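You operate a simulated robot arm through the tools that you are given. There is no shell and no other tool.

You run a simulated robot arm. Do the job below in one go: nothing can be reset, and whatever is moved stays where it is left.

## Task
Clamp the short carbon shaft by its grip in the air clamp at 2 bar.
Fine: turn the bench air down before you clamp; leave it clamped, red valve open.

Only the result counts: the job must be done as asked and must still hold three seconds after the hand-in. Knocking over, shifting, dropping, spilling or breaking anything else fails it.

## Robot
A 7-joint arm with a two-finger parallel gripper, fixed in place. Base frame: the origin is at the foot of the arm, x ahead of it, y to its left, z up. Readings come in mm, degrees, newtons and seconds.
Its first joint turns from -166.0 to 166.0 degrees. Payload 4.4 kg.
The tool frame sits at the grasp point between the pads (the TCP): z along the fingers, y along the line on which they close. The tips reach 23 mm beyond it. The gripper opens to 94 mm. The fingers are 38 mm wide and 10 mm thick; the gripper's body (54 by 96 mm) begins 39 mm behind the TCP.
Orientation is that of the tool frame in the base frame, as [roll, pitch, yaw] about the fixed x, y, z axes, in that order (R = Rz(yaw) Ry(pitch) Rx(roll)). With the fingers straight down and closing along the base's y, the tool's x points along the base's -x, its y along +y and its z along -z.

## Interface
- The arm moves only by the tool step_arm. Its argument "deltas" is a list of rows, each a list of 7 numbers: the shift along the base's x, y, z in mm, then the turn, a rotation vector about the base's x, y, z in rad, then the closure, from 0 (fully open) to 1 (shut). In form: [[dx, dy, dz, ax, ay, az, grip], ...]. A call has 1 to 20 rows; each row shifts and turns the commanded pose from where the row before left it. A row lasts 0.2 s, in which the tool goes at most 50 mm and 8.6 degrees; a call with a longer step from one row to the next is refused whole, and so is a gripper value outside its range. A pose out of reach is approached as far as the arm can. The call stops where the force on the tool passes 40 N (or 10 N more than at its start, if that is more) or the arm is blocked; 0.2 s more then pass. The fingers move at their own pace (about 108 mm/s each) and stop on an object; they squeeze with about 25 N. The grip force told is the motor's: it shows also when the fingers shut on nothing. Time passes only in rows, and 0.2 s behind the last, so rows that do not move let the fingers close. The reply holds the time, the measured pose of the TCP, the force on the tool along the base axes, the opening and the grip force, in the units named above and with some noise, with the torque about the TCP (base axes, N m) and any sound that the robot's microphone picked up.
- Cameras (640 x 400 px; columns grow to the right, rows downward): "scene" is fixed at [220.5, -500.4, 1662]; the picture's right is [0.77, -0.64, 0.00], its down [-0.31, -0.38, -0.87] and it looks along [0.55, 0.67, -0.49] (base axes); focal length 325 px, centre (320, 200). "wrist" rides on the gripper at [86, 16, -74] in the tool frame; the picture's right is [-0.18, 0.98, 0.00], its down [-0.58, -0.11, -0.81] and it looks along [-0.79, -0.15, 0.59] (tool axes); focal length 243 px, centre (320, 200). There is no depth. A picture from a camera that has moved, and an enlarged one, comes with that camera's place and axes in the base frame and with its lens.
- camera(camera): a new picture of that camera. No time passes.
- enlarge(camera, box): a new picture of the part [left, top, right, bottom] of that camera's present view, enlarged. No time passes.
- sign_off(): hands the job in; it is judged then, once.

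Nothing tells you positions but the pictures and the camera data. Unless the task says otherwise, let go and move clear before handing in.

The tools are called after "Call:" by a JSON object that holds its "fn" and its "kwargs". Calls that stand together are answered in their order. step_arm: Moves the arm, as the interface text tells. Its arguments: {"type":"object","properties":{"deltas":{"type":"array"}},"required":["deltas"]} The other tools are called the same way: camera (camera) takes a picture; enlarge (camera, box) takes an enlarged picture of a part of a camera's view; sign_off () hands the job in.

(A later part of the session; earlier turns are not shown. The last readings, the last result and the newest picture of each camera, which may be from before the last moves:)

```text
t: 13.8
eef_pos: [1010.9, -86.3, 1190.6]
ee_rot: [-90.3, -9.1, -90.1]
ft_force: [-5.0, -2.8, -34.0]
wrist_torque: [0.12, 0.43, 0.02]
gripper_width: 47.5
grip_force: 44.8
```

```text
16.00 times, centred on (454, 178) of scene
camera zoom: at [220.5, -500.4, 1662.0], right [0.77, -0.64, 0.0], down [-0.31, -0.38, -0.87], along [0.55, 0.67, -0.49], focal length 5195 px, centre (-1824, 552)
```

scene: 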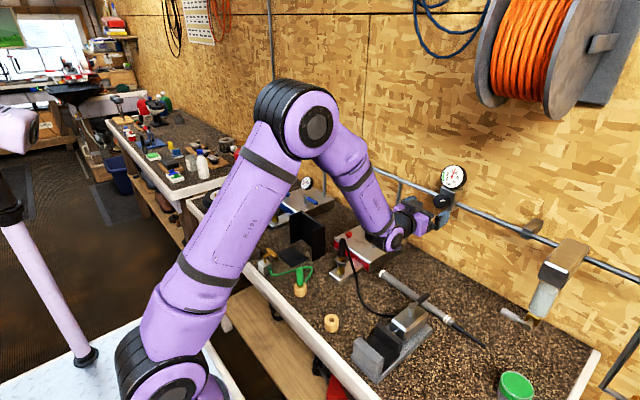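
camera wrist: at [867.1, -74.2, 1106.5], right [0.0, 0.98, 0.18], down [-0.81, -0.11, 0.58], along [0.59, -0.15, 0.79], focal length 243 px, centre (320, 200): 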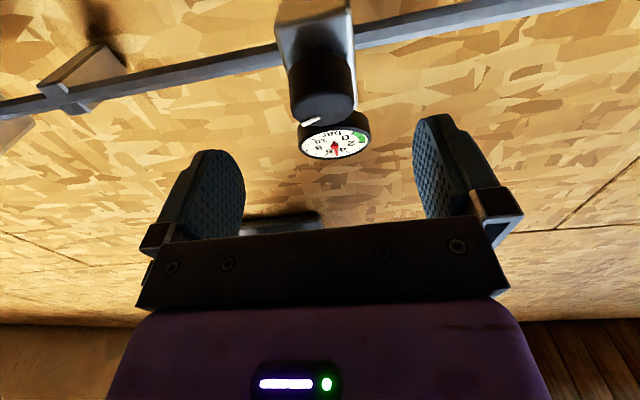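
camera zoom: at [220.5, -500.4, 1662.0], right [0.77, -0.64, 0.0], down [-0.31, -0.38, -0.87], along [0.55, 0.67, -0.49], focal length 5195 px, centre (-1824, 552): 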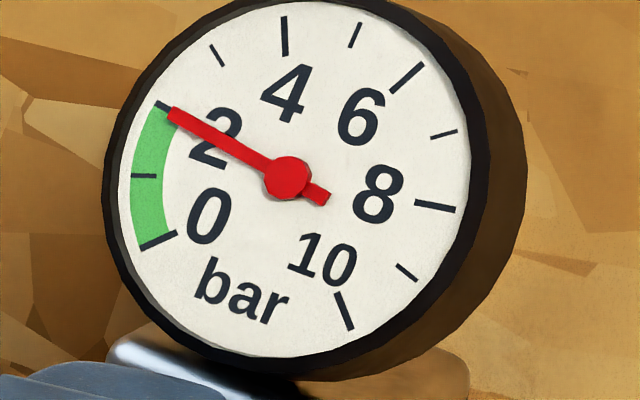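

The needle is now on the 2 bar tick. I'll release and back straight out.

Call:
{"fn": "step_arm", "kwargs": {"deltas": [[0, 0, -1, 0, 0, 0, 0.5], [0, 0, -1, 0, 0, 0, 0.3], [0, 0, -1, 0, 0, 0, 0.2], [-15, 0, 0, 0, 0, 0, 0.2], [-30, 0, 0, 0, 0, 0, 0.2], [-40, 0, 0, 0, 0, 0, 0.2], [-40, 0, 0, 0, 0, 0, 0.2]]}}

Call:
{"fn": "enlarge", "kwargs": {"camera": "scene", "box": [444, 168, 464, 188]}}

Call:
{"fn": "camera", "kwargs": {"camera": "scene"}}

Call:
{"fn": "camera", "kwargs": {"camera": "wrist"}}

```text
t: 15.4
eef_pos: [884.6, -85.4, 1191.2]
ee_rot: [-90.1, -9.1, -89.9]
ft_force: [0.4, -0.1, -0.5]
wrist_torque: [-0.01, -0.04, 0.0]
gripper_width: 75.1
grip_force: 0.1
```

```text
16.00 times, centred on (454, 178) of scene
camera zoom: at [220.5, -500.4, 1662.0], right [0.77, -0.64, 0.0], down [-0.31, -0.38, -0.87], along [0.55, 0.67, -0.49], focal length 5195 px, centre (-1824, 552)
```

zoom: 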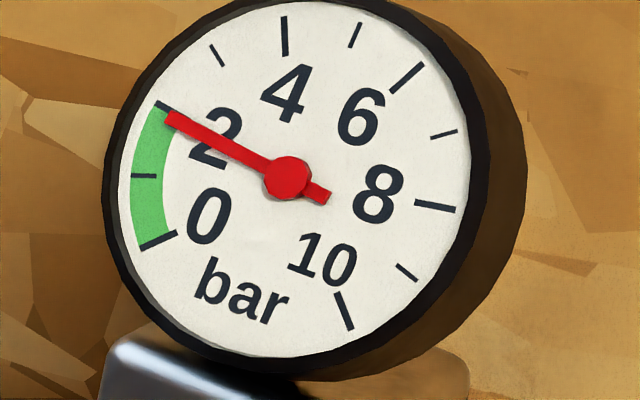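

```text
taken
```

scene: 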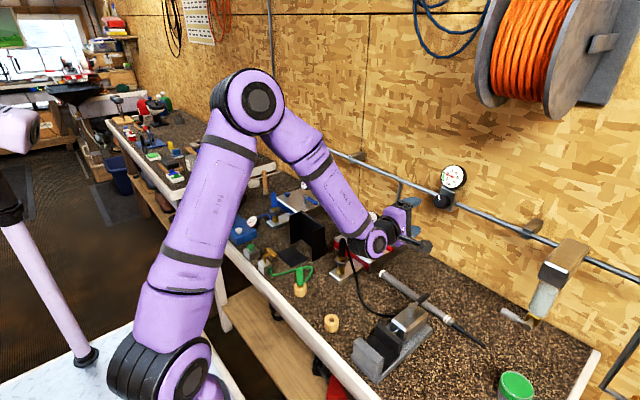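

```text
taken
camera wrist: at [811.5, -173.1, 1190.3], right [0.0, 0.03, -1.0], down [-0.81, 0.59, 0.02], along [0.59, 0.81, 0.02], focal length 243 px, centre (320, 200)
```

wrist: 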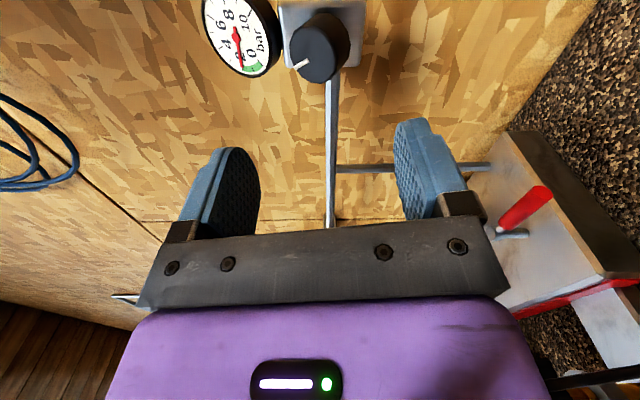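

The rail gauge now reads 2.0 bar. Next I'll point the tool down with the fingers closing along x and move to a spot where I can look at the clamp and shaft closely.

Call:
{"fn": "step_arm", "kwargs": {"deltas": [[-12, -15, 0, 0.0785, 0, 0, 0.2], [-12, -15, 0, 0.0785, 0, 0, 0.1], [-12, -15, -3, 0, 0.1428, 0, 0], [-12, -16, -3, 0, 0.1428, 0, 0], [-13, -16, -3, 0, 0.1428, 0, 0], [-13, -16, -3, 0, 0.1428, 0, 0], [-13, -16, -3, 0, 0.1428, 0, 0], [-13, -16, -4, 0, 0.1428, 0, 0], [-13, -16, -4, 0, 0.1428, 0, 0], [-13, -16, -4, 0, 0.1428, 0, 0], [-13, -16, -4, 0, 0.1428, 0, 0], [-13, -16, -4, 0, 0.1428, 0, 0], [-13, -16, -4, 0, 0.1428, 0, 0]]}}

Call:
{"fn": "camera", "kwargs": {"camera": "wrist"}}

Call:
{"fn": "camera", "kwargs": {"camera": "scene"}}

```text
t: 18.2
eef_pos: [718.0, -294.7, 1150.2]
ee_rot: [179.9, -0.1, -89.9]
ft_force: [0.7, 0.0, 0.7]
wrist_torque: [-0.02, 0.0, 0.03]
gripper_width: 94.1
grip_force: 0.1
```

```text
taken
camera wrist: at [703.6, -379.8, 1226.1], right [-0.98, 0.18, 0.0], down [0.11, 0.58, 0.81], along [0.15, 0.79, -0.59], focal length 243 px, centre (320, 200)
```

wrist: 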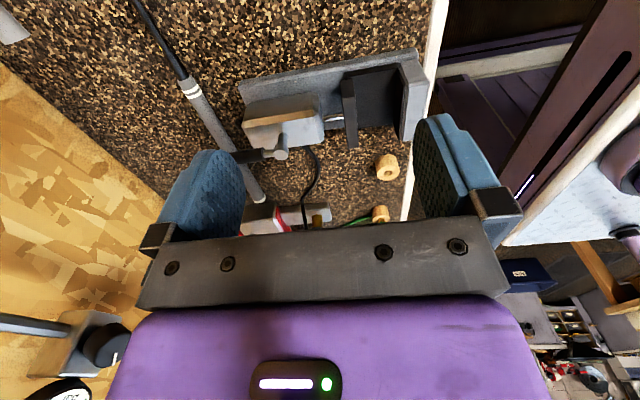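

```text
taken
```

scene: 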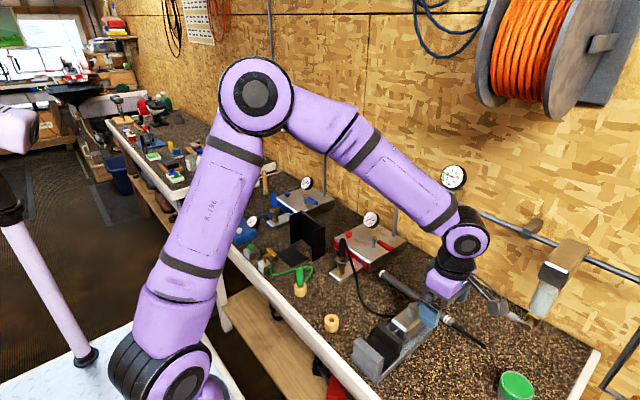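

Call:
{"fn": "enlarge", "kwargs": {"camera": "wrist", "box": [220, 30, 440, 170]}}

Call:
{"fn": "enlarge", "kwargs": {"camera": "wrist", "box": [310, 30, 440, 150]}}

Call:
{"fn": "enlarge", "kwargs": {"camera": "wrist", "box": [120, 0, 300, 210]}}

Call:
{"fn": "enlarge", "kwargs": {"camera": "scene", "box": [345, 290, 445, 390]}}

```text
2.86 times, centred on (330, 100) of wrist
camera zoom: at [703.6, -379.8, 1226.1], right [-0.98, 0.18, 0.0], down [0.11, 0.58, 0.81], along [0.15, 0.79, -0.59], focal length 693 px, centre (291, 486)
```

zoom: 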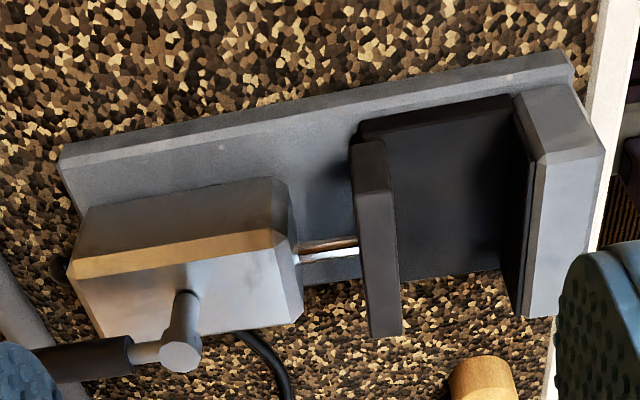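

```text
3.33 times, centred on (375, 90) of wrist
camera zoom: at [703.6, -379.8, 1226.1], right [-0.98, 0.18, 0.0], down [0.11, 0.58, 0.81], along [0.15, 0.79, -0.59], focal length 809 px, centre (137, 567)
```

zoom: 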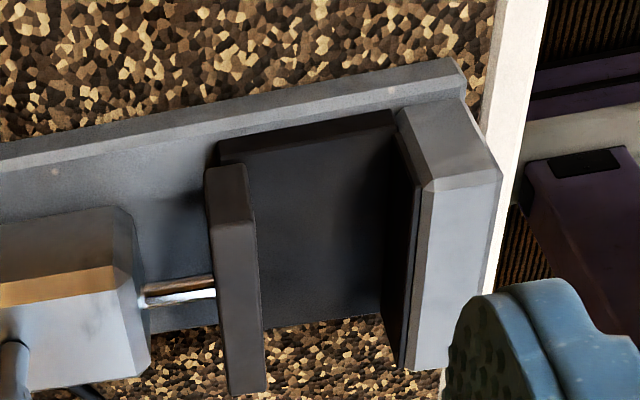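

```text
1.90 times, centred on (210, 105) of wrist
camera zoom: at [703.6, -379.8, 1226.1], right [-0.98, 0.18, 0.0], down [0.11, 0.58, 0.81], along [0.15, 0.79, -0.59], focal length 462 px, centre (530, 381)
```

zoom: 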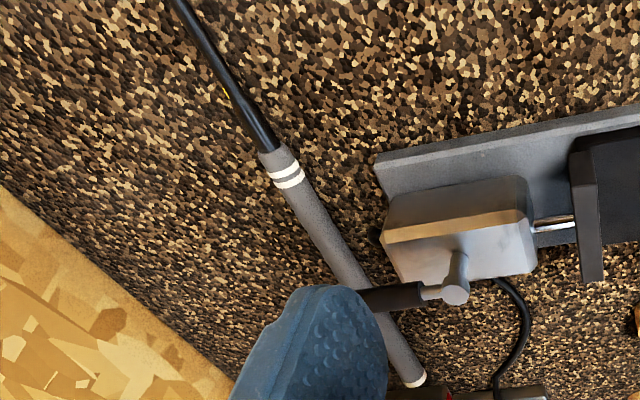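

```text
4.00 times, centred on (395, 340) of scene
camera zoom: at [220.5, -500.4, 1662.0], right [0.77, -0.64, 0.0], down [-0.31, -0.38, -0.87], along [0.55, 0.67, -0.49], focal length 1299 px, centre (20, -360)
```

zoom: 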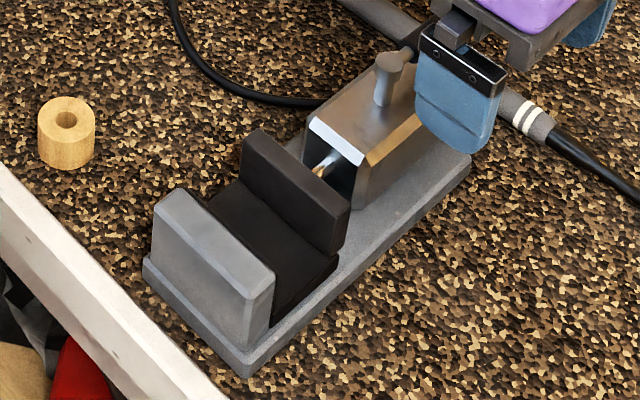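

I can see the clamp aligned with the base axes. Its base spans x 612–845 and y -231 to -147, and the jaw gap is about x 637–692 with jaw tops near z 972. I'll zoom on the gap to find the rest height and check the shaft's exact line.

Call:
{"fn": "enlarge", "kwargs": {"camera": "wrist", "box": [330, 50, 400, 130]}}

Call:
{"fn": "enlarge", "kwargs": {"camera": "scene", "box": [352, 315, 412, 385]}}

Call:
{"fn": "enlarge", "kwargs": {"camera": "wrist", "box": [160, 30, 270, 130]}}

Call:
{"fn": "enlarge", "kwargs": {"camera": "wrist", "box": [230, 120, 430, 235]}}

```text
5.00 times, centred on (365, 90) of wrist
camera zoom: at [703.6, -379.8, 1226.1], right [-0.98, 0.18, 0.0], down [0.11, 0.58, 0.81], along [0.15, 0.79, -0.59], focal length 1213 px, centre (95, 750)
```

zoom: 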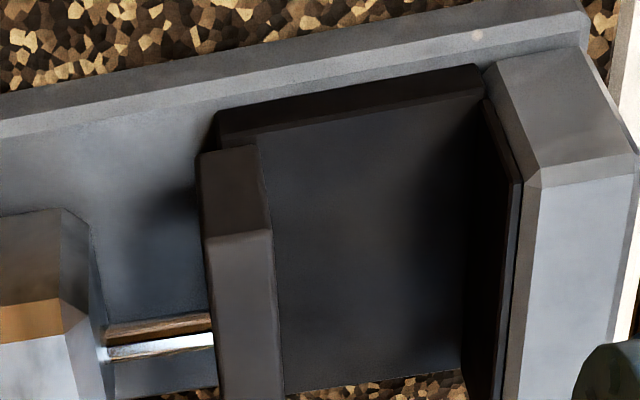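

```text
5.71 times, centred on (382, 350) of scene
camera zoom: at [220.5, -500.4, 1662.0], right [0.77, -0.64, 0.0], down [-0.31, -0.38, -0.87], along [0.55, 0.67, -0.49], focal length 1855 px, centre (-34, -657)
```

zoom: 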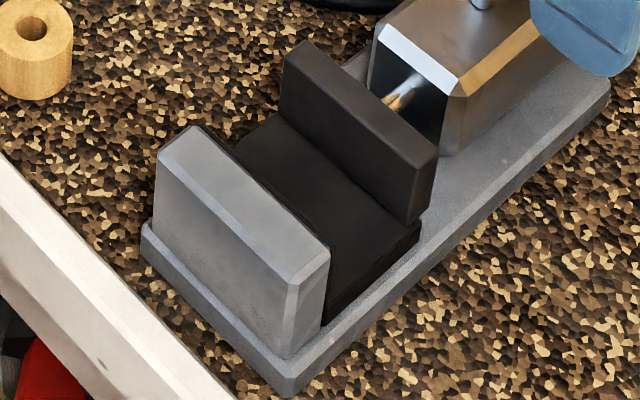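

```text
4.00 times, centred on (215, 80) of wrist
camera zoom: at [703.6, -379.8, 1226.1], right [-0.98, 0.18, 0.0], down [0.11, 0.58, 0.81], along [0.15, 0.79, -0.59], focal length 970 px, centre (740, 680)
```

zoom: 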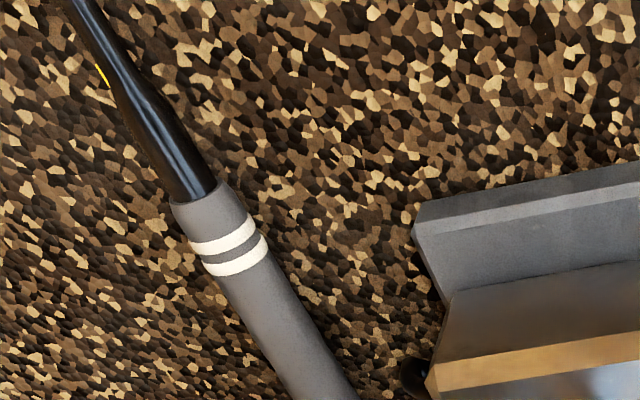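

```text
3.20 times, centred on (330, 178) of wrist
camera zoom: at [703.6, -379.8, 1226.1], right [-0.98, 0.18, 0.0], down [0.11, 0.58, 0.81], along [0.15, 0.79, -0.59], focal length 776 px, centre (288, 272)
```

zoom: 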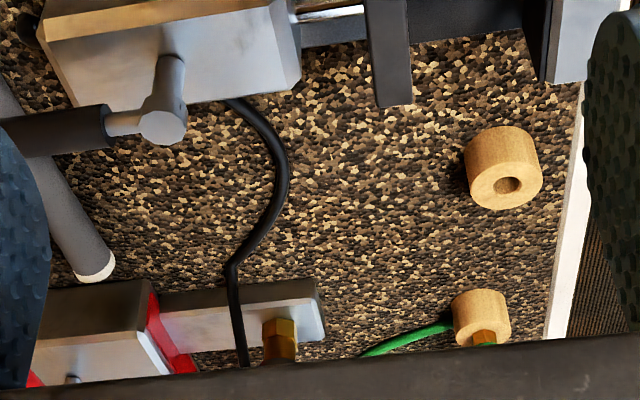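

The rest top is near z 930, between jaws at x ≈ 637 and 692, with jaws spanning y ≈ -224 to -155. A wooden ring at (641, -44), top z 934, means the butt must end at y < -70. I'll grasp the grip about 55 mm from its butt, at y ≈ -50, so first I'll move above it.

Call:
{"fn": "step_arm", "kwargs": {"deltas": [[28, 35, -5, 0, 0, 0, 0.3], [28, 35, -5, 0, 0, 0, 0.36], [28, 35, -10, 0, 0, 0, 0.36], [28, 35, -15, 0, 0, 0, 0.36], [28, 35, -15, 0, 0, 0, 0.36], [28, 35, -20, 0, 0, 0, 0.36], [26, 34, -20, 0, 0, 0, 0.36]]}}

Call:
{"fn": "camera", "kwargs": {"camera": "wrist"}}

Call:
{"fn": "camera", "kwargs": {"camera": "scene"}}

```text
t: 19.8
eef_pos: [913.4, -50.1, 1062.2]
ee_rot: [-179.9, 0.0, -89.9]
ft_force: [0.2, -0.4, 1.2]
wrist_torque: [0.04, 0.0, 0.01]
gripper_width: 60.2
grip_force: 0.0
```

```text
taken
camera wrist: at [899.0, -136.1, 1137.4], right [-0.98, 0.18, 0.0], down [0.11, 0.58, 0.81], along [0.15, 0.79, -0.59], focal length 243 px, centre (320, 200)
```

wrist: 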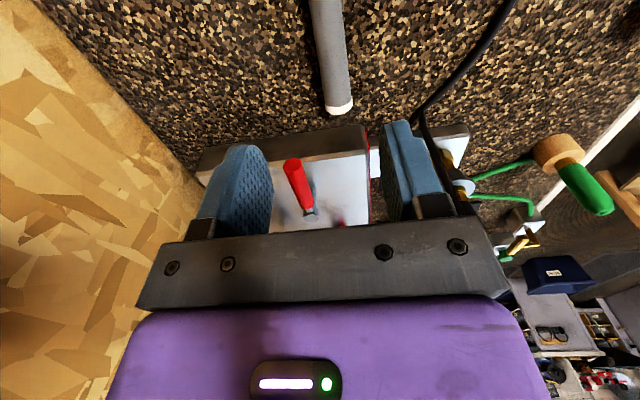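

```text
taken
```

scene: 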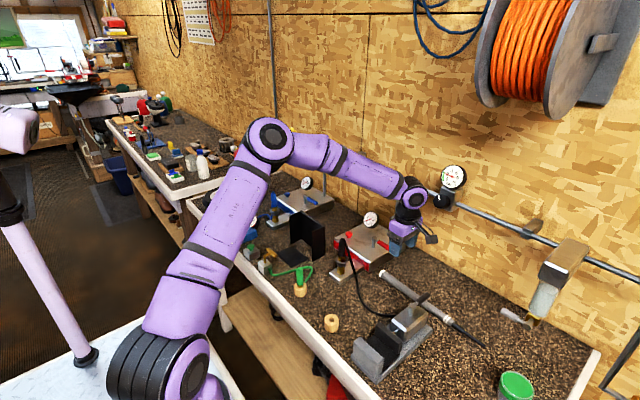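

The grip is visible below, between the fingers. I'll enlarge for a precise x of its centreline before descending.

Call:
{"fn": "enlarge", "kwargs": {"camera": "wrist", "box": [270, 0, 410, 130]}}

Call:
{"fn": "enlarge", "kwargs": {"camera": "scene", "box": [370, 165, 470, 315]}}

Call:
{"fn": "enlarge", "kwargs": {"camera": "wrist", "box": [240, 110, 480, 240]}}

```text
3.08 times, centred on (340, 65) of wrist
camera zoom: at [899.0, -136.1, 1137.4], right [-0.98, 0.18, 0.0], down [0.11, 0.58, 0.81], along [0.15, 0.79, -0.59], focal length 746 px, centre (258, 615)
```

zoom: 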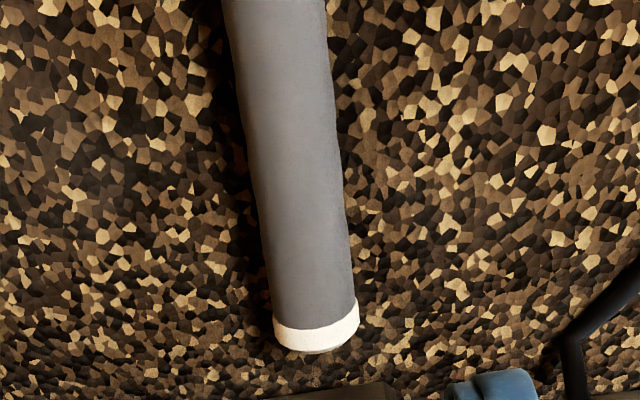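

```text
2.67 times, centred on (420, 240) of scene
camera zoom: at [220.5, -500.4, 1662.0], right [0.77, -0.64, 0.0], down [-0.31, -0.38, -0.87], along [0.55, 0.67, -0.49], focal length 866 px, centre (53, 93)
```

zoom: 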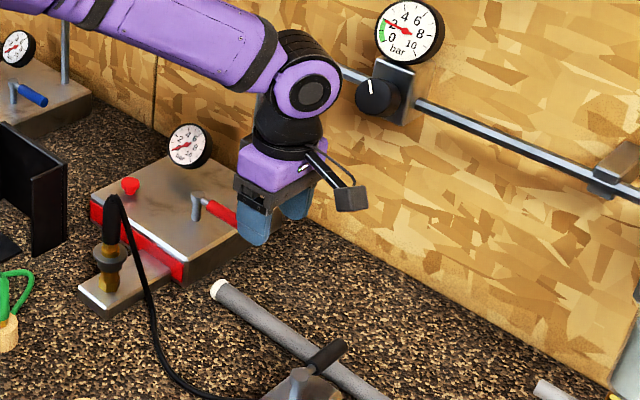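

```text
2.67 times, centred on (360, 175) of wrist
camera zoom: at [899.0, -136.1, 1137.4], right [-0.98, 0.18, 0.0], down [0.11, 0.58, 0.81], along [0.15, 0.79, -0.59], focal length 647 px, centre (213, 267)
```

zoom: 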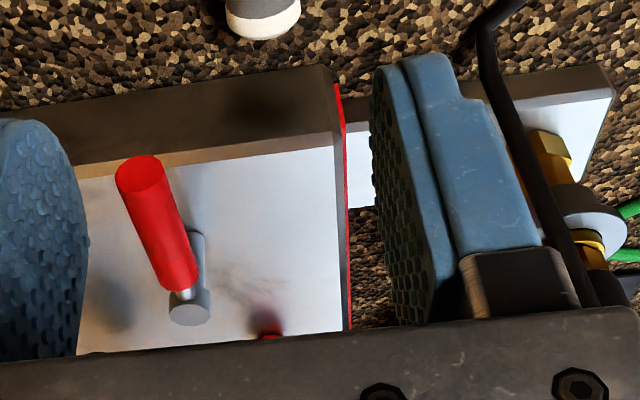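

The grip axis is at x ≈ 907 by the wrist view, about 26 mm thick. I'll shift -6 mm in x and descend around it in stages.

Call:
{"fn": "step_arm", "kwargs": {"deltas": [[-3, 0, -30, 0, 0, 0, 0.36], [-3, 0, -35, 0, 0, 0, 0.36], [0, 0, -35, 0, 0, 0, 0.36], [0, 0, -20, 0, 0, 0, 0.36]]}}

Call:
{"fn": "camera", "kwargs": {"camera": "wrist"}}

Call:
{"fn": "enlarge", "kwargs": {"camera": "scene", "box": [370, 165, 470, 315]}}

```text
t: 20.8
eef_pos: [909.2, -48.6, 943.3]
ee_rot: [179.9, 0.1, -89.9]
ft_force: [-0.2, 0.6, -0.4]
wrist_torque: [0.01, 0.0, -0.01]
gripper_width: 60.0
grip_force: 0.0
```

```text
taken
camera wrist: at [892.3, -135.0, 1017.6], right [-0.98, 0.18, 0.0], down [0.11, 0.58, 0.81], along [0.15, 0.79, -0.59], focal length 243 px, centre (320, 200)
```

wrist: 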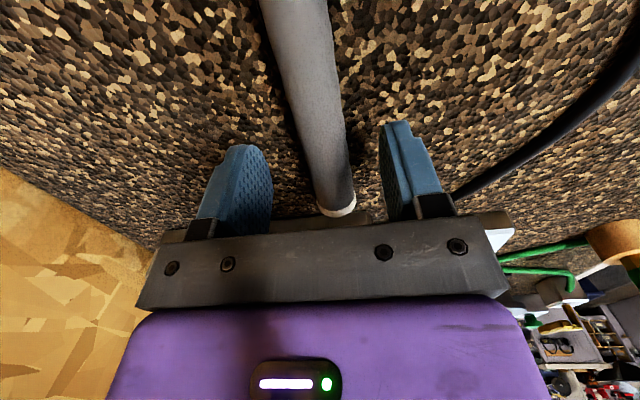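

```text
2.67 times, centred on (420, 240) of scene
camera zoom: at [220.5, -500.4, 1662.0], right [0.77, -0.64, 0.0], down [-0.31, -0.38, -0.87], along [0.55, 0.67, -0.49], focal length 866 px, centre (53, 93)
```

zoom: 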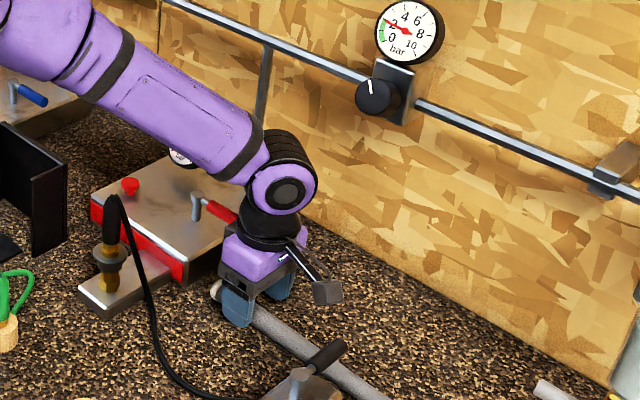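

The grip is well centred between the fingers. I'll descend the last ~18 mm and close gently.

Call:
{"fn": "step_arm", "kwargs": {"deltas": [[0, 0, -10, 0, 0, 0, 0.36], [0, 0, -8, 0, 0, 0, 0.36], [0, 0, 0, 0, 0, 0, 0.5], [0, 0, 0, 0, 0, 0, 0.65], [0, 0, 0, 0, 0, 0, 0.8], [0, 0, 0, 0, 0, 0, 0.9], [0, 0, 0, 0, 0, 0, 0.9]]}}

Call:
{"fn": "camera", "kwargs": {"camera": "wrist"}}

```text
t: 22.4
eef_pos: [907.5, -48.9, 923.1]
ee_rot: [-179.9, 0.0, -89.9]
ft_force: [0.3, -0.9, 0.1]
wrist_torque: [-0.01, -0.01, -0.01]
gripper_width: 25.6
grip_force: 25.1
```

```text
taken
camera wrist: at [892.3, -134.4, 999.1], right [-0.98, 0.18, 0.0], down [0.11, 0.58, 0.81], along [0.15, 0.79, -0.59], focal length 243 px, centre (320, 200)
```

wrist: 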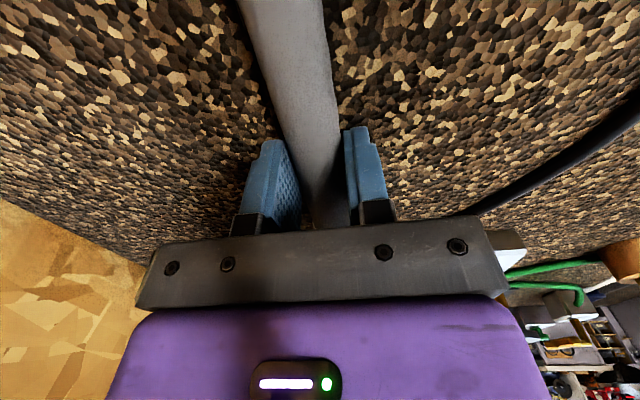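

Gripped at 25.6 mm width. I'll lift a little and read weight and torque to find the balance point.

Call:
{"fn": "step_arm", "kwargs": {"deltas": [[0, 0, 15, 0, 0, 0, 0.9], [0, 0, 20, 0, 0, 0, 0.9], [0, 0, 15, 0, 0, 0, 0.9], [0, 0, 0, 0, 0, 0, 0.9], [0, 0, 0, 0, 0, 0, 0.9]]}}

Call:
{"fn": "step_arm", "kwargs": {"deltas": [[0, 0, 0, 0, 0, 0, 0.9], [0, 0, 0, 0, 0, 0, 0.9]]}}

Call:
{"fn": "step_arm", "kwargs": {"deltas": [[0, 0, 0, 0, 0, 0, 0.9]]}}

Call:
{"fn": "step_arm", "kwargs": {"deltas": [[0, 0, 0, 0, 0, 0, 0.9]]}}

Call:
{"fn": "step_arm", "kwargs": {"deltas": [[0, 0, 0, 0, 0, 0, 0.9]]}}

Call:
{"fn": "camera", "kwargs": {"camera": "wrist"}}

Call:
{"fn": "enlarge", "kwargs": {"camera": "scene", "box": [360, 220, 500, 350]}}

```text
t: 23.6
eef_pos: [906.5, -47.7, 976.6]
ee_rot: [180.0, 0.1, -89.9]
ft_force: [-0.3, 0.3, -0.7]
wrist_torque: [0.09, -0.02, -0.02]
gripper_width: 25.6
grip_force: 25.3
```

```text
t: 24.2
eef_pos: [907.1, -46.7, 975.9]
ee_rot: [180.0, -0.1, -89.9]
ft_force: [-0.3, 0.1, -0.4]
wrist_torque: [0.11, -0.03, 0.01]
gripper_width: 25.8
grip_force: 24.7
```

```text
t: 24.6
eef_pos: [905.9, -46.5, 976.2]
ee_rot: [179.9, 0.0, -90.0]
ft_force: [-0.1, 0.5, -0.3]
wrist_torque: [0.11, 0.04, 0.01]
gripper_width: 25.7
grip_force: 25.3
```

```text
t: 25.0
eef_pos: [908.0, -47.1, 975.7]
ee_rot: [180.0, 0.0, -89.8]
ft_force: [-0.3, 1.4, -0.6]
wrist_torque: [0.09, -0.03, 0.03]
gripper_width: 25.8
grip_force: 24.9
```

```text
t: 25.4
eef_pos: [907.5, -47.6, 975.6]
ee_rot: [-180.0, 0.0, -89.9]
ft_force: [0.0, 0.3, -0.6]
wrist_torque: [0.1, 0.0, 0.02]
gripper_width: 25.6
grip_force: 25.2
```

```text
taken
camera wrist: at [892.3, -133.4, 1050.9], right [-0.98, 0.18, 0.0], down [0.11, 0.58, 0.81], along [0.15, 0.79, -0.59], focal length 243 px, centre (320, 200)
```

wrist: 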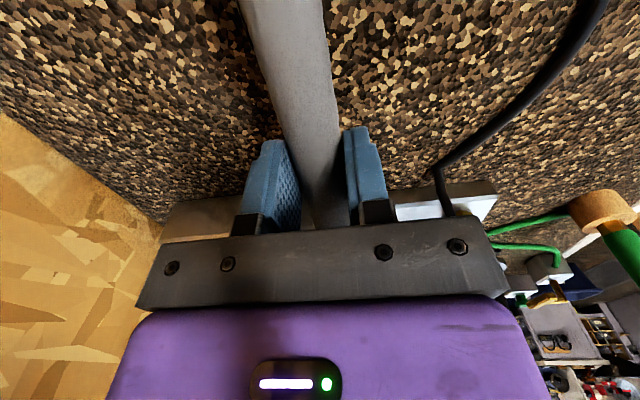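

```text
3.08 times, centred on (430, 285) of scene
camera zoom: at [220.5, -500.4, 1662.0], right [0.77, -0.64, 0.0], down [-0.31, -0.38, -0.87], along [0.55, 0.67, -0.49], focal length 999 px, centre (-18, -62)
```

zoom: 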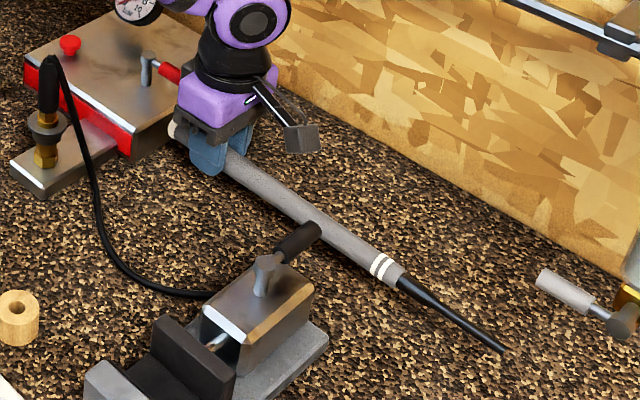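

The shaft hangs level with about 0.10 N·m of torque. I'll take more readings to average out noise and estimate the weight and balance point.

Call:
{"fn": "step_arm", "kwargs": {"deltas": [[0, 0, 0, 0, 0, 0, 0.9]]}}

Call:
{"fn": "step_arm", "kwargs": {"deltas": [[0, 0, 0, 0, 0, 0, 0.9]]}}

Call:
{"fn": "step_arm", "kwargs": {"deltas": [[0, 0, 0, 0, 0, 0, 0.9]]}}

Call:
{"fn": "step_arm", "kwargs": {"deltas": [[0, 0, 0, 0, 0, 0, 0.9]]}}

Call:
{"fn": "step_arm", "kwargs": {"deltas": [[0, 0, 0, 0, 0, 0, 0.9]]}}

Call:
{"fn": "step_arm", "kwargs": {"deltas": [[0, 0, 0, 0, 0, 0, 0.9]]}}

Call:
{"fn": "step_arm", "kwargs": {"deltas": [[0, 0, 0, 0, 0, 0, 0.9]]}}

Call:
{"fn": "step_arm", "kwargs": {"deltas": [[0, 0, 0, 0, 0, 0, 0.9]]}}

Call:
{"fn": "step_arm", "kwargs": {"deltas": [[0, 0, 0, 0, 0, 0, 0.9]]}}

Call:
{"fn": "step_arm", "kwargs": {"deltas": [[0, 0, 0, 0, 0, 0, 0.9]]}}

Call:
{"fn": "step_arm", "kwargs": {"deltas": [[0, 0, 0, 0, 0, 0, 0.9]]}}

Call:
{"fn": "step_arm", "kwargs": {"deltas": [[0, 0, 0, 0, 0, 0, 0.9]]}}

```text
t: 25.8
eef_pos: [907.2, -46.8, 976.2]
ee_rot: [180.0, 0.0, -89.9]
ft_force: [-1.0, 0.0, -1.1]
wrist_torque: [0.1, 0.02, -0.02]
gripper_width: 25.9
grip_force: 25.1
```

```text
t: 26.2
eef_pos: [907.5, -47.2, 975.6]
ee_rot: [-180.0, 0.0, -89.8]
ft_force: [0.3, 1.1, -0.3]
wrist_torque: [0.1, -0.01, 0.01]
gripper_width: 25.6
grip_force: 24.6
```

```text
t: 26.6
eef_pos: [906.3, -47.6, 976.5]
ee_rot: [180.0, 0.0, -89.8]
ft_force: [-0.3, -1.4, 0.0]
wrist_torque: [0.08, 0.02, 0.0]
gripper_width: 25.8
grip_force: 25.1
```

```text
t: 27.0
eef_pos: [907.9, -49.4, 975.5]
ee_rot: [-180.0, -0.1, -89.9]
ft_force: [-0.8, 0.1, -0.5]
wrist_torque: [0.14, -0.01, 0.03]
gripper_width: 25.7
grip_force: 24.9
```

```text
t: 27.4
eef_pos: [907.3, -46.6, 975.6]
ee_rot: [-179.9, 0.0, -89.8]
ft_force: [0.2, -0.2, -0.7]
wrist_torque: [0.11, -0.02, -0.03]
gripper_width: 25.6
grip_force: 25.2
```

```text
t: 27.8
eef_pos: [906.0, -47.2, 975.7]
ee_rot: [180.0, 0.0, -89.9]
ft_force: [0.8, 0.4, -0.2]
wrist_torque: [0.1, 0.02, 0.0]
gripper_width: 25.6
grip_force: 24.9
```

```text
t: 28.2
eef_pos: [907.4, -47.3, 975.9]
ee_rot: [179.9, 0.0, -89.9]
ft_force: [0.0, 0.2, -1.5]
wrist_torque: [0.09, 0.02, 0.01]
gripper_width: 25.7
grip_force: 25.2
```

```text
t: 28.6
eef_pos: [907.0, -47.2, 975.5]
ee_rot: [180.0, 0.0, -89.9]
ft_force: [0.9, -0.3, -1.1]
wrist_torque: [0.08, 0.01, 0.0]
gripper_width: 25.8
grip_force: 25.0
```

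```text
t: 29.0
eef_pos: [906.5, -46.5, 975.8]
ee_rot: [-179.9, 0.1, -89.8]
ft_force: [0.6, -0.2, -1.2]
wrist_torque: [0.12, 0.01, 0.01]
gripper_width: 25.7
grip_force: 25.1
```

```text
t: 29.4
eef_pos: [907.8, -47.3, 976.1]
ee_rot: [-180.0, 0.0, -89.9]
ft_force: [-0.4, 0.4, -1.2]
wrist_torque: [0.08, -0.01, -0.01]
gripper_width: 25.6
grip_force: 24.7
```

```text
t: 29.8
eef_pos: [907.2, -47.1, 976.9]
ee_rot: [179.9, -0.1, -89.9]
ft_force: [-0.1, -0.8, -1.4]
wrist_torque: [0.09, 0.02, 0.01]
gripper_width: 25.7
grip_force: 24.9
```

```text
t: 30.2
eef_pos: [907.2, -47.2, 975.2]
ee_rot: [-180.0, 0.1, -89.9]
ft_force: [0.6, 0.1, -0.8]
wrist_torque: [0.07, 0.0, 0.01]
gripper_width: 25.7
grip_force: 24.6
```

The weight is about 0.74 N with torque 0.098 N·m, so the balance point is about 130 mm from my grasp, near mid-shaft. The wooden ring beside the clamp may then be in the butt's way. I'll lift clear and get an accurate view of the ring top against the clamp's rest height.

Call:
{"fn": "step_arm", "kwargs": {"deltas": [[0, 0, 41, 0, 0, 0, 0.9], [0, 0, 41, 0, 0, 0, 0.9], [0, 0, 42, 0, 0, 0, 0.9], [-24, -35, 0, 0, 0, 0, 0.9], [-24, -35, 0, 0, 0, 0, 0.9], [-25, -36, 0, 0, 0, 0, 0.9], [-25, -36, 0, 0, 0, 0, 0.9], [-25, -36, 0, 0, 0, 0, 0.9], [-24, -35, 0, 0, 0, 0, 0.9]]}}

Call:
{"fn": "camera", "kwargs": {"camera": "wrist"}}

Call:
{"fn": "enlarge", "kwargs": {"camera": "wrist", "box": [390, 50, 540, 220]}}

Call:
{"fn": "enlarge", "kwargs": {"camera": "scene", "box": [310, 300, 370, 350]}}

Call:
{"fn": "camera", "kwargs": {"camera": "scene"}}

```text
t: 32.2
eef_pos: [759.0, -258.4, 1096.1]
ee_rot: [-180.0, -0.1, -89.8]
ft_force: [0.0, 0.6, -1.4]
wrist_torque: [0.08, 0.02, 0.01]
gripper_width: 25.8
grip_force: 24.8
```

```text
taken
camera wrist: at [745.2, -345.4, 1171.7], right [-0.98, 0.18, 0.0], down [0.11, 0.58, 0.81], along [0.14, 0.79, -0.59], focal length 243 px, centre (320, 200)
```

wrist: 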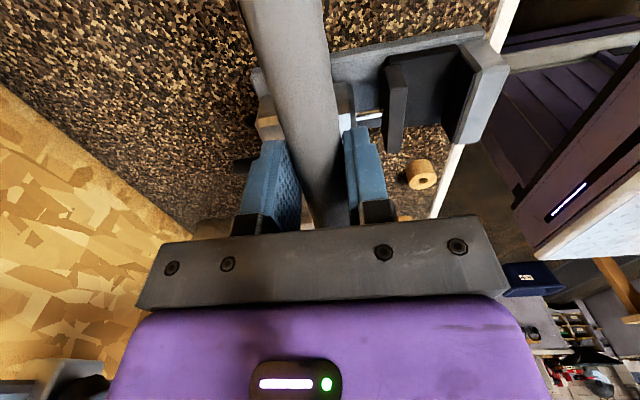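

```text
2.35 times, centred on (465, 135) of wrist
camera zoom: at [745.2, -345.4, 1171.7], right [-0.98, 0.18, 0.0], down [0.11, 0.58, 0.81], along [0.14, 0.79, -0.59], focal length 571 px, centre (-21, 353)
```

zoom: 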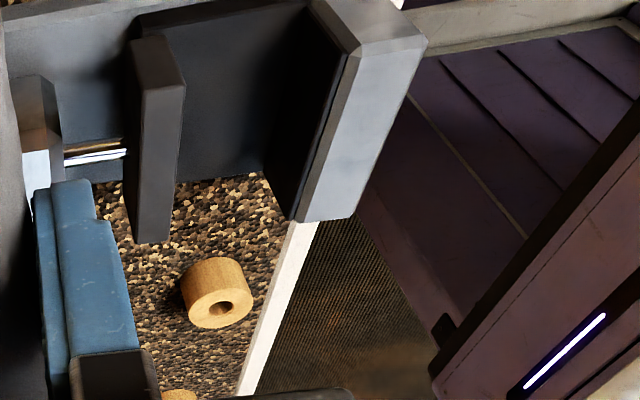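

```text
8.00 times, centred on (340, 325) of scene
camera zoom: at [220.5, -500.4, 1662.0], right [0.77, -0.64, 0.0], down [-0.31, -0.38, -0.87], along [0.55, 0.67, -0.49], focal length 2597 px, centre (160, -800)
```

zoom: 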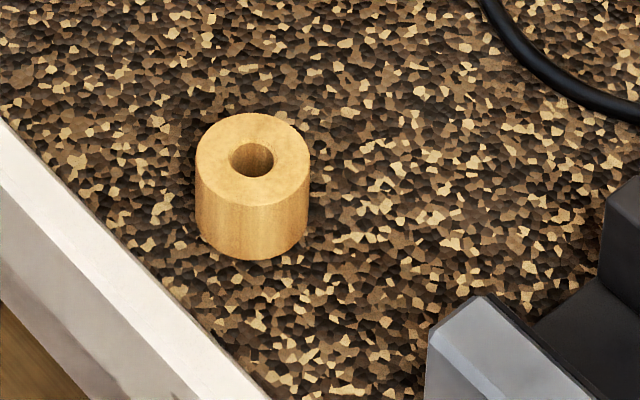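

```text
taken
```

scene: 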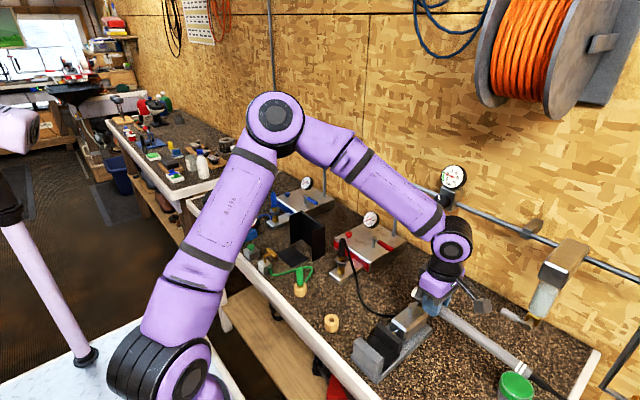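

The ring measures about 27.5 mm tall (top z ≈ 926.5), centred at (645, -40) with radius 20. I'll measure the clamp rest the same way.

Call:
{"fn": "enlarge", "kwargs": {"camera": "scene", "box": [380, 335, 420, 375]}}

Call:
{"fn": "enlarge", "kwargs": {"camera": "scene", "box": [350, 330, 400, 390]}}

Call:
{"fn": "enlarge", "kwargs": {"camera": "wrist", "box": [330, 20, 510, 160]}}

```text
10.00 times, centred on (400, 355) of scene
camera zoom: at [220.5, -500.4, 1662.0], right [0.77, -0.64, 0.0], down [-0.31, -0.38, -0.87], along [0.55, 0.67, -0.49], focal length 3247 px, centre (-480, -1350)
```

zoom: 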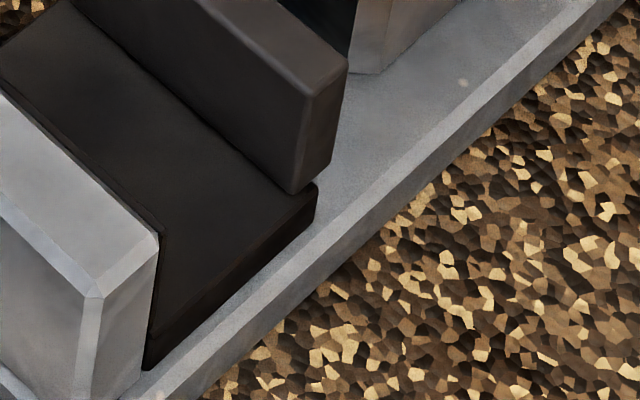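

```text
6.67 times, centred on (375, 360) of scene
camera zoom: at [220.5, -500.4, 1662.0], right [0.77, -0.64, 0.0], down [-0.31, -0.38, -0.87], along [0.55, 0.67, -0.49], focal length 2164 px, centre (-47, -867)
```

zoom: 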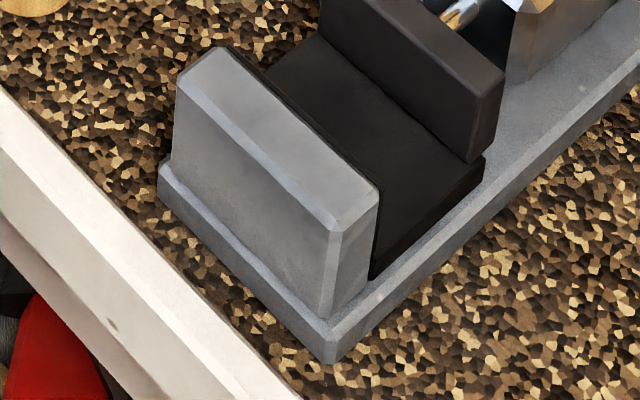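

```text
2.86 times, centred on (420, 90) of wrist
camera zoom: at [745.2, -345.4, 1171.7], right [-0.98, 0.18, 0.0], down [0.11, 0.58, 0.81], along [0.14, 0.79, -0.59], focal length 693 px, centre (34, 514)
```

zoom: 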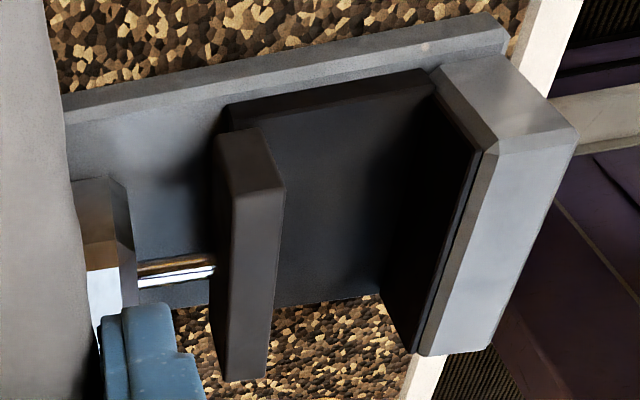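

The ring top (about 27.5 mm above the bench) sits just below the rest, but with the balance point near mid-shaft my gripper would land over it. I'll turn the shaft end-for-end, swinging the tip past the robot side, so the gripper ends up on the clear -y side.

Call:
{"fn": "step_arm", "kwargs": {"deltas": [[0, 0, 2, 0, 0, -0.1496, 0.9], [0, 0, 2, 0, 0, -0.1496, 0.9], [0, 0, 0, 0, 0, -0.1496, 0.9], [0, 0, 0, 0, 0, -0.1496, 0.9], [0, 0, 0, 0, 0, -0.1496, 0.9], [0, 0, 0, 0, 0, -0.1496, 0.9], [0, 0, 0, 0, 0, -0.1496, 0.9], [0, 0, 0, 0, 0, -0.1496, 0.9], [0, 0, 0, 0, 0, -0.1496, 0.9], [0, 0, 0, 0, 0, -0.1496, 0.9]]}}

Call:
{"fn": "camera", "kwargs": {"camera": "scene"}}

Call:
{"fn": "camera", "kwargs": {"camera": "wrist"}}

```text
t: 34.4
eef_pos: [761.2, -260.2, 1100.9]
ee_rot: [179.9, 0.0, -175.6]
ft_force: [0.0, -0.4, -0.5]
wrist_torque: [0.01, -0.11, 0.02]
gripper_width: 25.8
grip_force: 24.3
```

```text
taken
```

scene: 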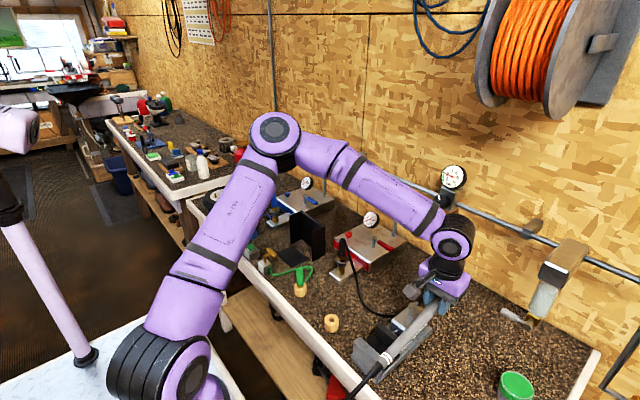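

```text
taken
camera wrist: at [674.6, -250.8, 1177.1], right [0.11, 0.99, 0.0], down [0.59, -0.07, 0.81], along [0.8, -0.09, -0.59], focal length 243 px, centre (320, 200)
```

wrist: 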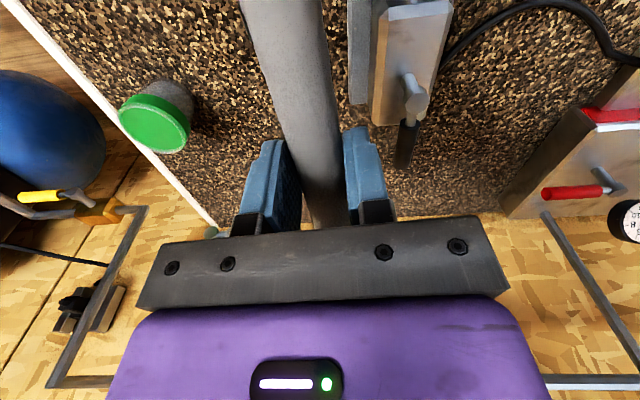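

Halfway round with no trouble. I'll continue the second half of the turn.

Call:
{"fn": "step_arm", "kwargs": {"deltas": [[0, 0, 0, 0, 0, -0.1496, 0.9], [0, 0, 0, 0, 0, -0.1496, 0.9], [0, 0, 0, 0, 0, -0.1496, 0.9], [0, 0, 0, 0, 0, -0.1496, 0.9], [0, 0, 0, 0, 0, -0.1496, 0.9], [0, 0, 0, 0, 0, -0.1496, 0.9], [0, 0, 0, 0, 0, -0.1496, 0.9], [0, 0, 0, 0, 0, -0.1496, 0.9], [0, 0, 0, 0, 0, -0.1496, 0.9], [0, 0, 0, 0, 0, -0.1496, 0.9], [0, 0, 0, 0, 0, -0.1496, 0.9]]}}

Call:
{"fn": "step_arm", "kwargs": {"deltas": [[0, 0, 0, 0, 0, 0, 0.9]]}}

Call:
{"fn": "step_arm", "kwargs": {"deltas": [[0, 0, 0, 0, 0, 0, 0.9]]}}

Call:
{"fn": "step_arm", "kwargs": {"deltas": [[0, 0, 0, 0, 0, 0, 0.9]]}}

Call:
{"fn": "step_arm", "kwargs": {"deltas": [[0, 0, 0, 0, 0, 0, 0.9]]}}

Call:
{"fn": "step_arm", "kwargs": {"deltas": [[0, 0, 0, 0, 0, 0, 0.9]]}}

Call:
{"fn": "step_arm", "kwargs": {"deltas": [[0, 0, 0, 0, 0, 0, 0.9]]}}

Call:
{"fn": "step_arm", "kwargs": {"deltas": [[0, 0, 0, 0, 0, 0, 0.9]]}}

Call:
{"fn": "step_arm", "kwargs": {"deltas": [[0, 0, 0, 0, 0, 0, 0.9]]}}

Call:
{"fn": "step_arm", "kwargs": {"deltas": [[0, 0, 0, 0, 0, 0, 0.9]]}}

Call:
{"fn": "step_arm", "kwargs": {"deltas": [[0, 0, 0, 0, 0, 0, 0.9]]}}

Call:
{"fn": "camera", "kwargs": {"camera": "scene"}}

Call:
{"fn": "camera", "kwargs": {"camera": "wrist"}}

```text
t: 36.8
eef_pos: [760.1, -261.1, 1102.0]
ee_rot: [-180.0, 0.0, 107.3]
ft_force: [0.2, -0.3, -0.3]
wrist_torque: [-0.12, -0.02, -0.02]
gripper_width: 25.5
grip_force: 25.3
out of reach, approached as far as the arm can: row 10, 11
```

```text
t: 37.2
eef_pos: [761.2, -261.3, 1102.1]
ee_rot: [179.9, -0.1, 107.3]
ft_force: [0.0, 0.2, -0.7]
wrist_torque: [-0.08, -0.05, 0.04]
gripper_width: 25.7
grip_force: 24.4
```

```text
t: 37.6
eef_pos: [760.4, -261.6, 1101.2]
ee_rot: [-180.0, 0.0, 107.3]
ft_force: [-0.1, 0.9, -1.0]
wrist_torque: [-0.09, -0.01, -0.03]
gripper_width: 25.8
grip_force: 25.0
```

```text
t: 38.0
eef_pos: [760.6, -260.8, 1101.6]
ee_rot: [180.0, 0.0, 107.4]
ft_force: [-0.8, -1.5, -0.8]
wrist_torque: [-0.12, -0.05, 0.0]
gripper_width: 25.9
grip_force: 25.1
```

```text
t: 38.4
eef_pos: [760.5, -262.2, 1101.4]
ee_rot: [-180.0, 0.1, 107.4]
ft_force: [-0.1, 0.0, -0.8]
wrist_torque: [-0.11, -0.03, 0.0]
gripper_width: 25.6
grip_force: 24.9
```

```text
t: 38.8
eef_pos: [760.9, -261.6, 1101.6]
ee_rot: [-180.0, 0.0, 107.3]
ft_force: [-0.7, -0.2, -0.3]
wrist_torque: [-0.07, -0.04, -0.02]
gripper_width: 25.6
grip_force: 24.3
```

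```text
t: 39.2
eef_pos: [759.9, -261.0, 1102.9]
ee_rot: [180.0, -0.1, 107.4]
ft_force: [0.3, 0.7, -1.6]
wrist_torque: [-0.15, -0.03, -0.01]
gripper_width: 25.9
grip_force: 25.5
```

```text
t: 39.6
eef_pos: [761.2, -261.5, 1101.5]
ee_rot: [-180.0, 0.1, 107.3]
ft_force: [-0.6, 0.5, -0.4]
wrist_torque: [-0.1, -0.01, 0.02]
gripper_width: 25.8
grip_force: 25.3
```

```text
t: 40.0
eef_pos: [760.8, -260.8, 1101.1]
ee_rot: [180.0, 0.0, 107.3]
ft_force: [-0.4, -0.1, -0.8]
wrist_torque: [-0.1, -0.06, -0.02]
gripper_width: 25.9
grip_force: 25.2
```

```text
t: 40.4
eef_pos: [760.4, -261.4, 1101.4]
ee_rot: [180.0, -0.1, 107.3]
ft_force: [0.2, -0.2, -0.9]
wrist_torque: [-0.11, -0.05, -0.03]
gripper_width: 25.9
grip_force: 25.3
```

```text
t: 40.8
eef_pos: [759.6, -261.4, 1102.4]
ee_rot: [-179.9, 0.0, 107.3]
ft_force: [-0.1, 0.0, 0.2]
wrist_torque: [-0.11, -0.04, -0.02]
gripper_width: 25.8
grip_force: 25.0
```

```text
taken
```

scene: 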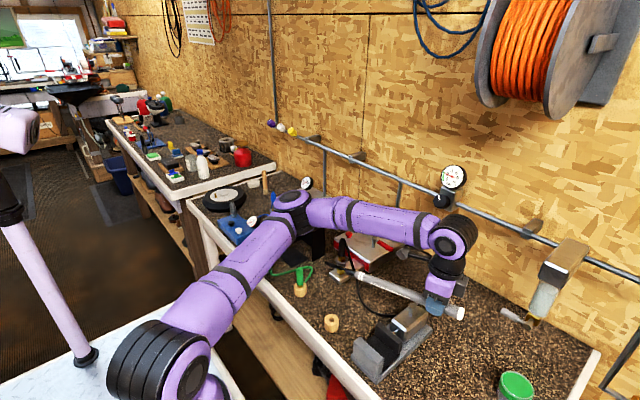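

```text
taken
camera wrist: at [751.9, -173.3, 1177.2], right [0.99, 0.12, 0.0], down [0.07, -0.59, 0.81], along [0.09, -0.8, -0.59], focal length 243 px, centre (320, 200)
```

wrist: 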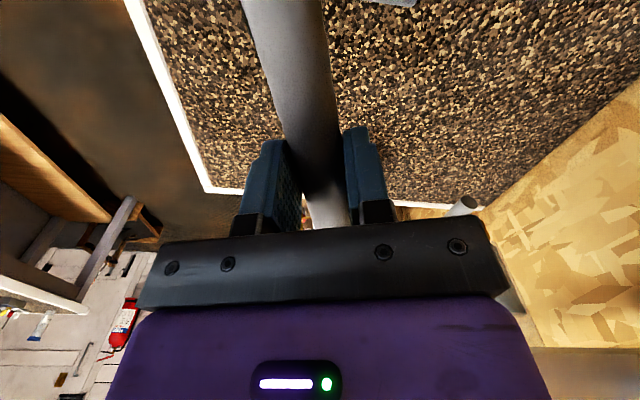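

The wrist stops at yaw 107°, about 17° short, so a direct flip isn't possible. Instead I'll lay the shaft on the clear bench along x, at y ≈ -300, and regrasp it with the gripper turned 180°. First I rotate back so the tip points at the robot.

Call:
{"fn": "step_arm", "kwargs": {"deltas": [[0, 0, 0, 0, 0, 0.1428, 0.9], [0, 0, 0, 0, 0, 0.1428, 0.9], [0, 0, 0, 0, 0, 0.1428, 0.9], [0, 0, 0, 0, 0, 0.1428, 0.9], [0, 0, 0, 0, 0, 0.1428, 0.9], [0, 0, 0, 0, 0, 0.1428, 0.9], [0, 0, 0, 0, 0, 0.1428, 0.9], [0, 0, 0, 0, 0, 0.1428, 0.9], [0, 0, 0, 0, 0, 0.1428, 0.9], [0, 0, 0, 0, 0, 0.1428, 0.9], [0, 0, 0, 0, 0, 0.1428, 0.9]]}}

Call:
{"fn": "camera", "kwargs": {"camera": "scene"}}

```text
t: 43.2
eef_pos: [761.4, -260.8, 1102.1]
ee_rot: [-180.0, 0.0, -162.6]
ft_force: [0.1, 0.4, -0.9]
wrist_torque: [0.04, -0.13, 0.0]
gripper_width: 25.6
grip_force: 25.3
```

```text
taken
```

scene: 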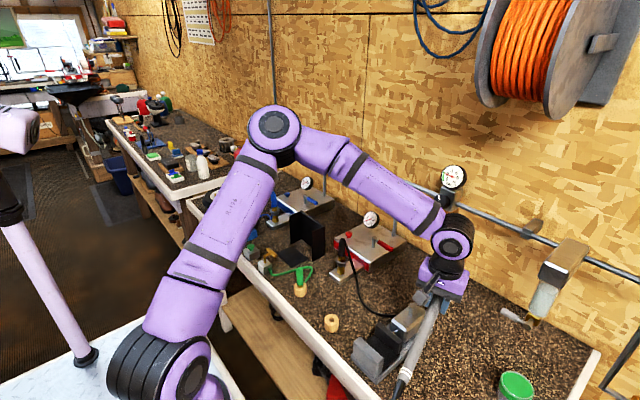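

The elbow is back up and the yaw is -162.6°. I'll align the shaft with x and move to (910, -300) above the clear bench area.

Call:
{"fn": "step_arm", "kwargs": {"deltas": [[37, -10, 0, 0, 0, -0.0759, 0.9], [37, -10, 0, 0, 0, -0.0759, 0.9], [37, -10, 0, 0, 0, -0.0759, 0.9], [37, -10, 0, 0, 0, -0.0759, 0.9], [0, 0, -30, 0, 0, 0, 0.9], [0, 0, -30, 0, 0, 0, 0.9]]}}

Call:
{"fn": "camera", "kwargs": {"camera": "scene"}}

Call:
{"fn": "camera", "kwargs": {"camera": "wrist"}}

Call:
{"fn": "enlarge", "kwargs": {"camera": "scene", "box": [360, 260, 540, 400]}}

```text
t: 44.6
eef_pos: [907.8, -300.0, 1042.6]
ee_rot: [-180.0, -0.1, 179.8]
ft_force: [-0.1, 0.8, -0.1]
wrist_torque: [0.02, -0.15, 0.0]
gripper_width: 25.4
grip_force: 24.5
```

```text
taken
```

scene: 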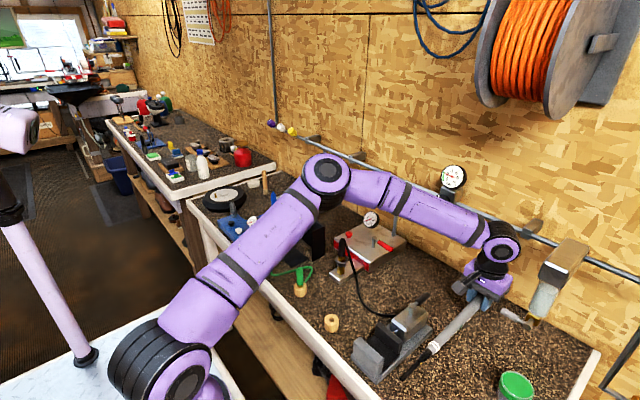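

```text
taken
camera wrist: at [822.8, -282.3, 1117.7], right [0.19, 0.98, 0.0], down [0.58, -0.11, 0.81], along [0.79, -0.15, -0.59], focal length 243 px, centre (320, 200)
```

wrist: 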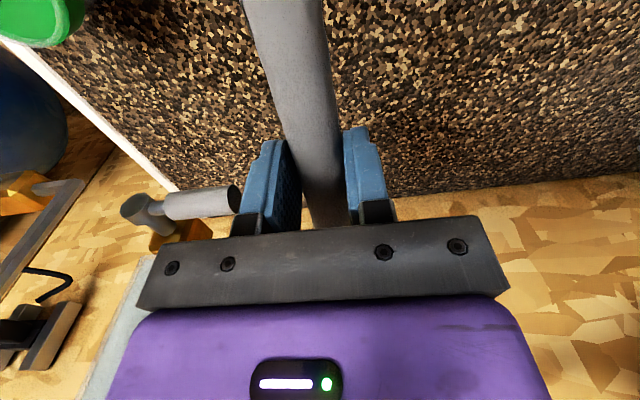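

```text
2.86 times, centred on (450, 330) of scene
camera zoom: at [220.5, -500.4, 1662.0], right [0.77, -0.64, 0.0], down [-0.31, -0.38, -0.87], along [0.55, 0.67, -0.49], focal length 928 px, centre (-51, -171)
```

zoom: 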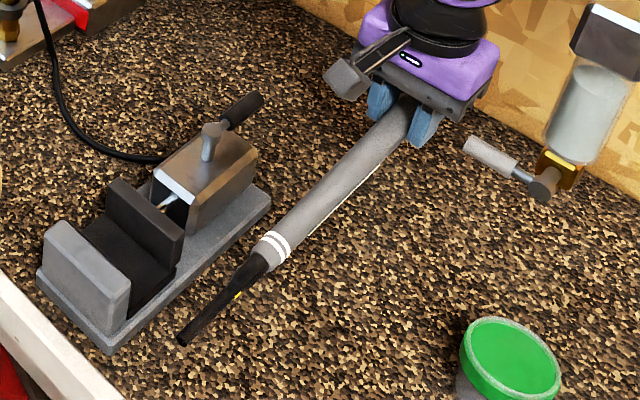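

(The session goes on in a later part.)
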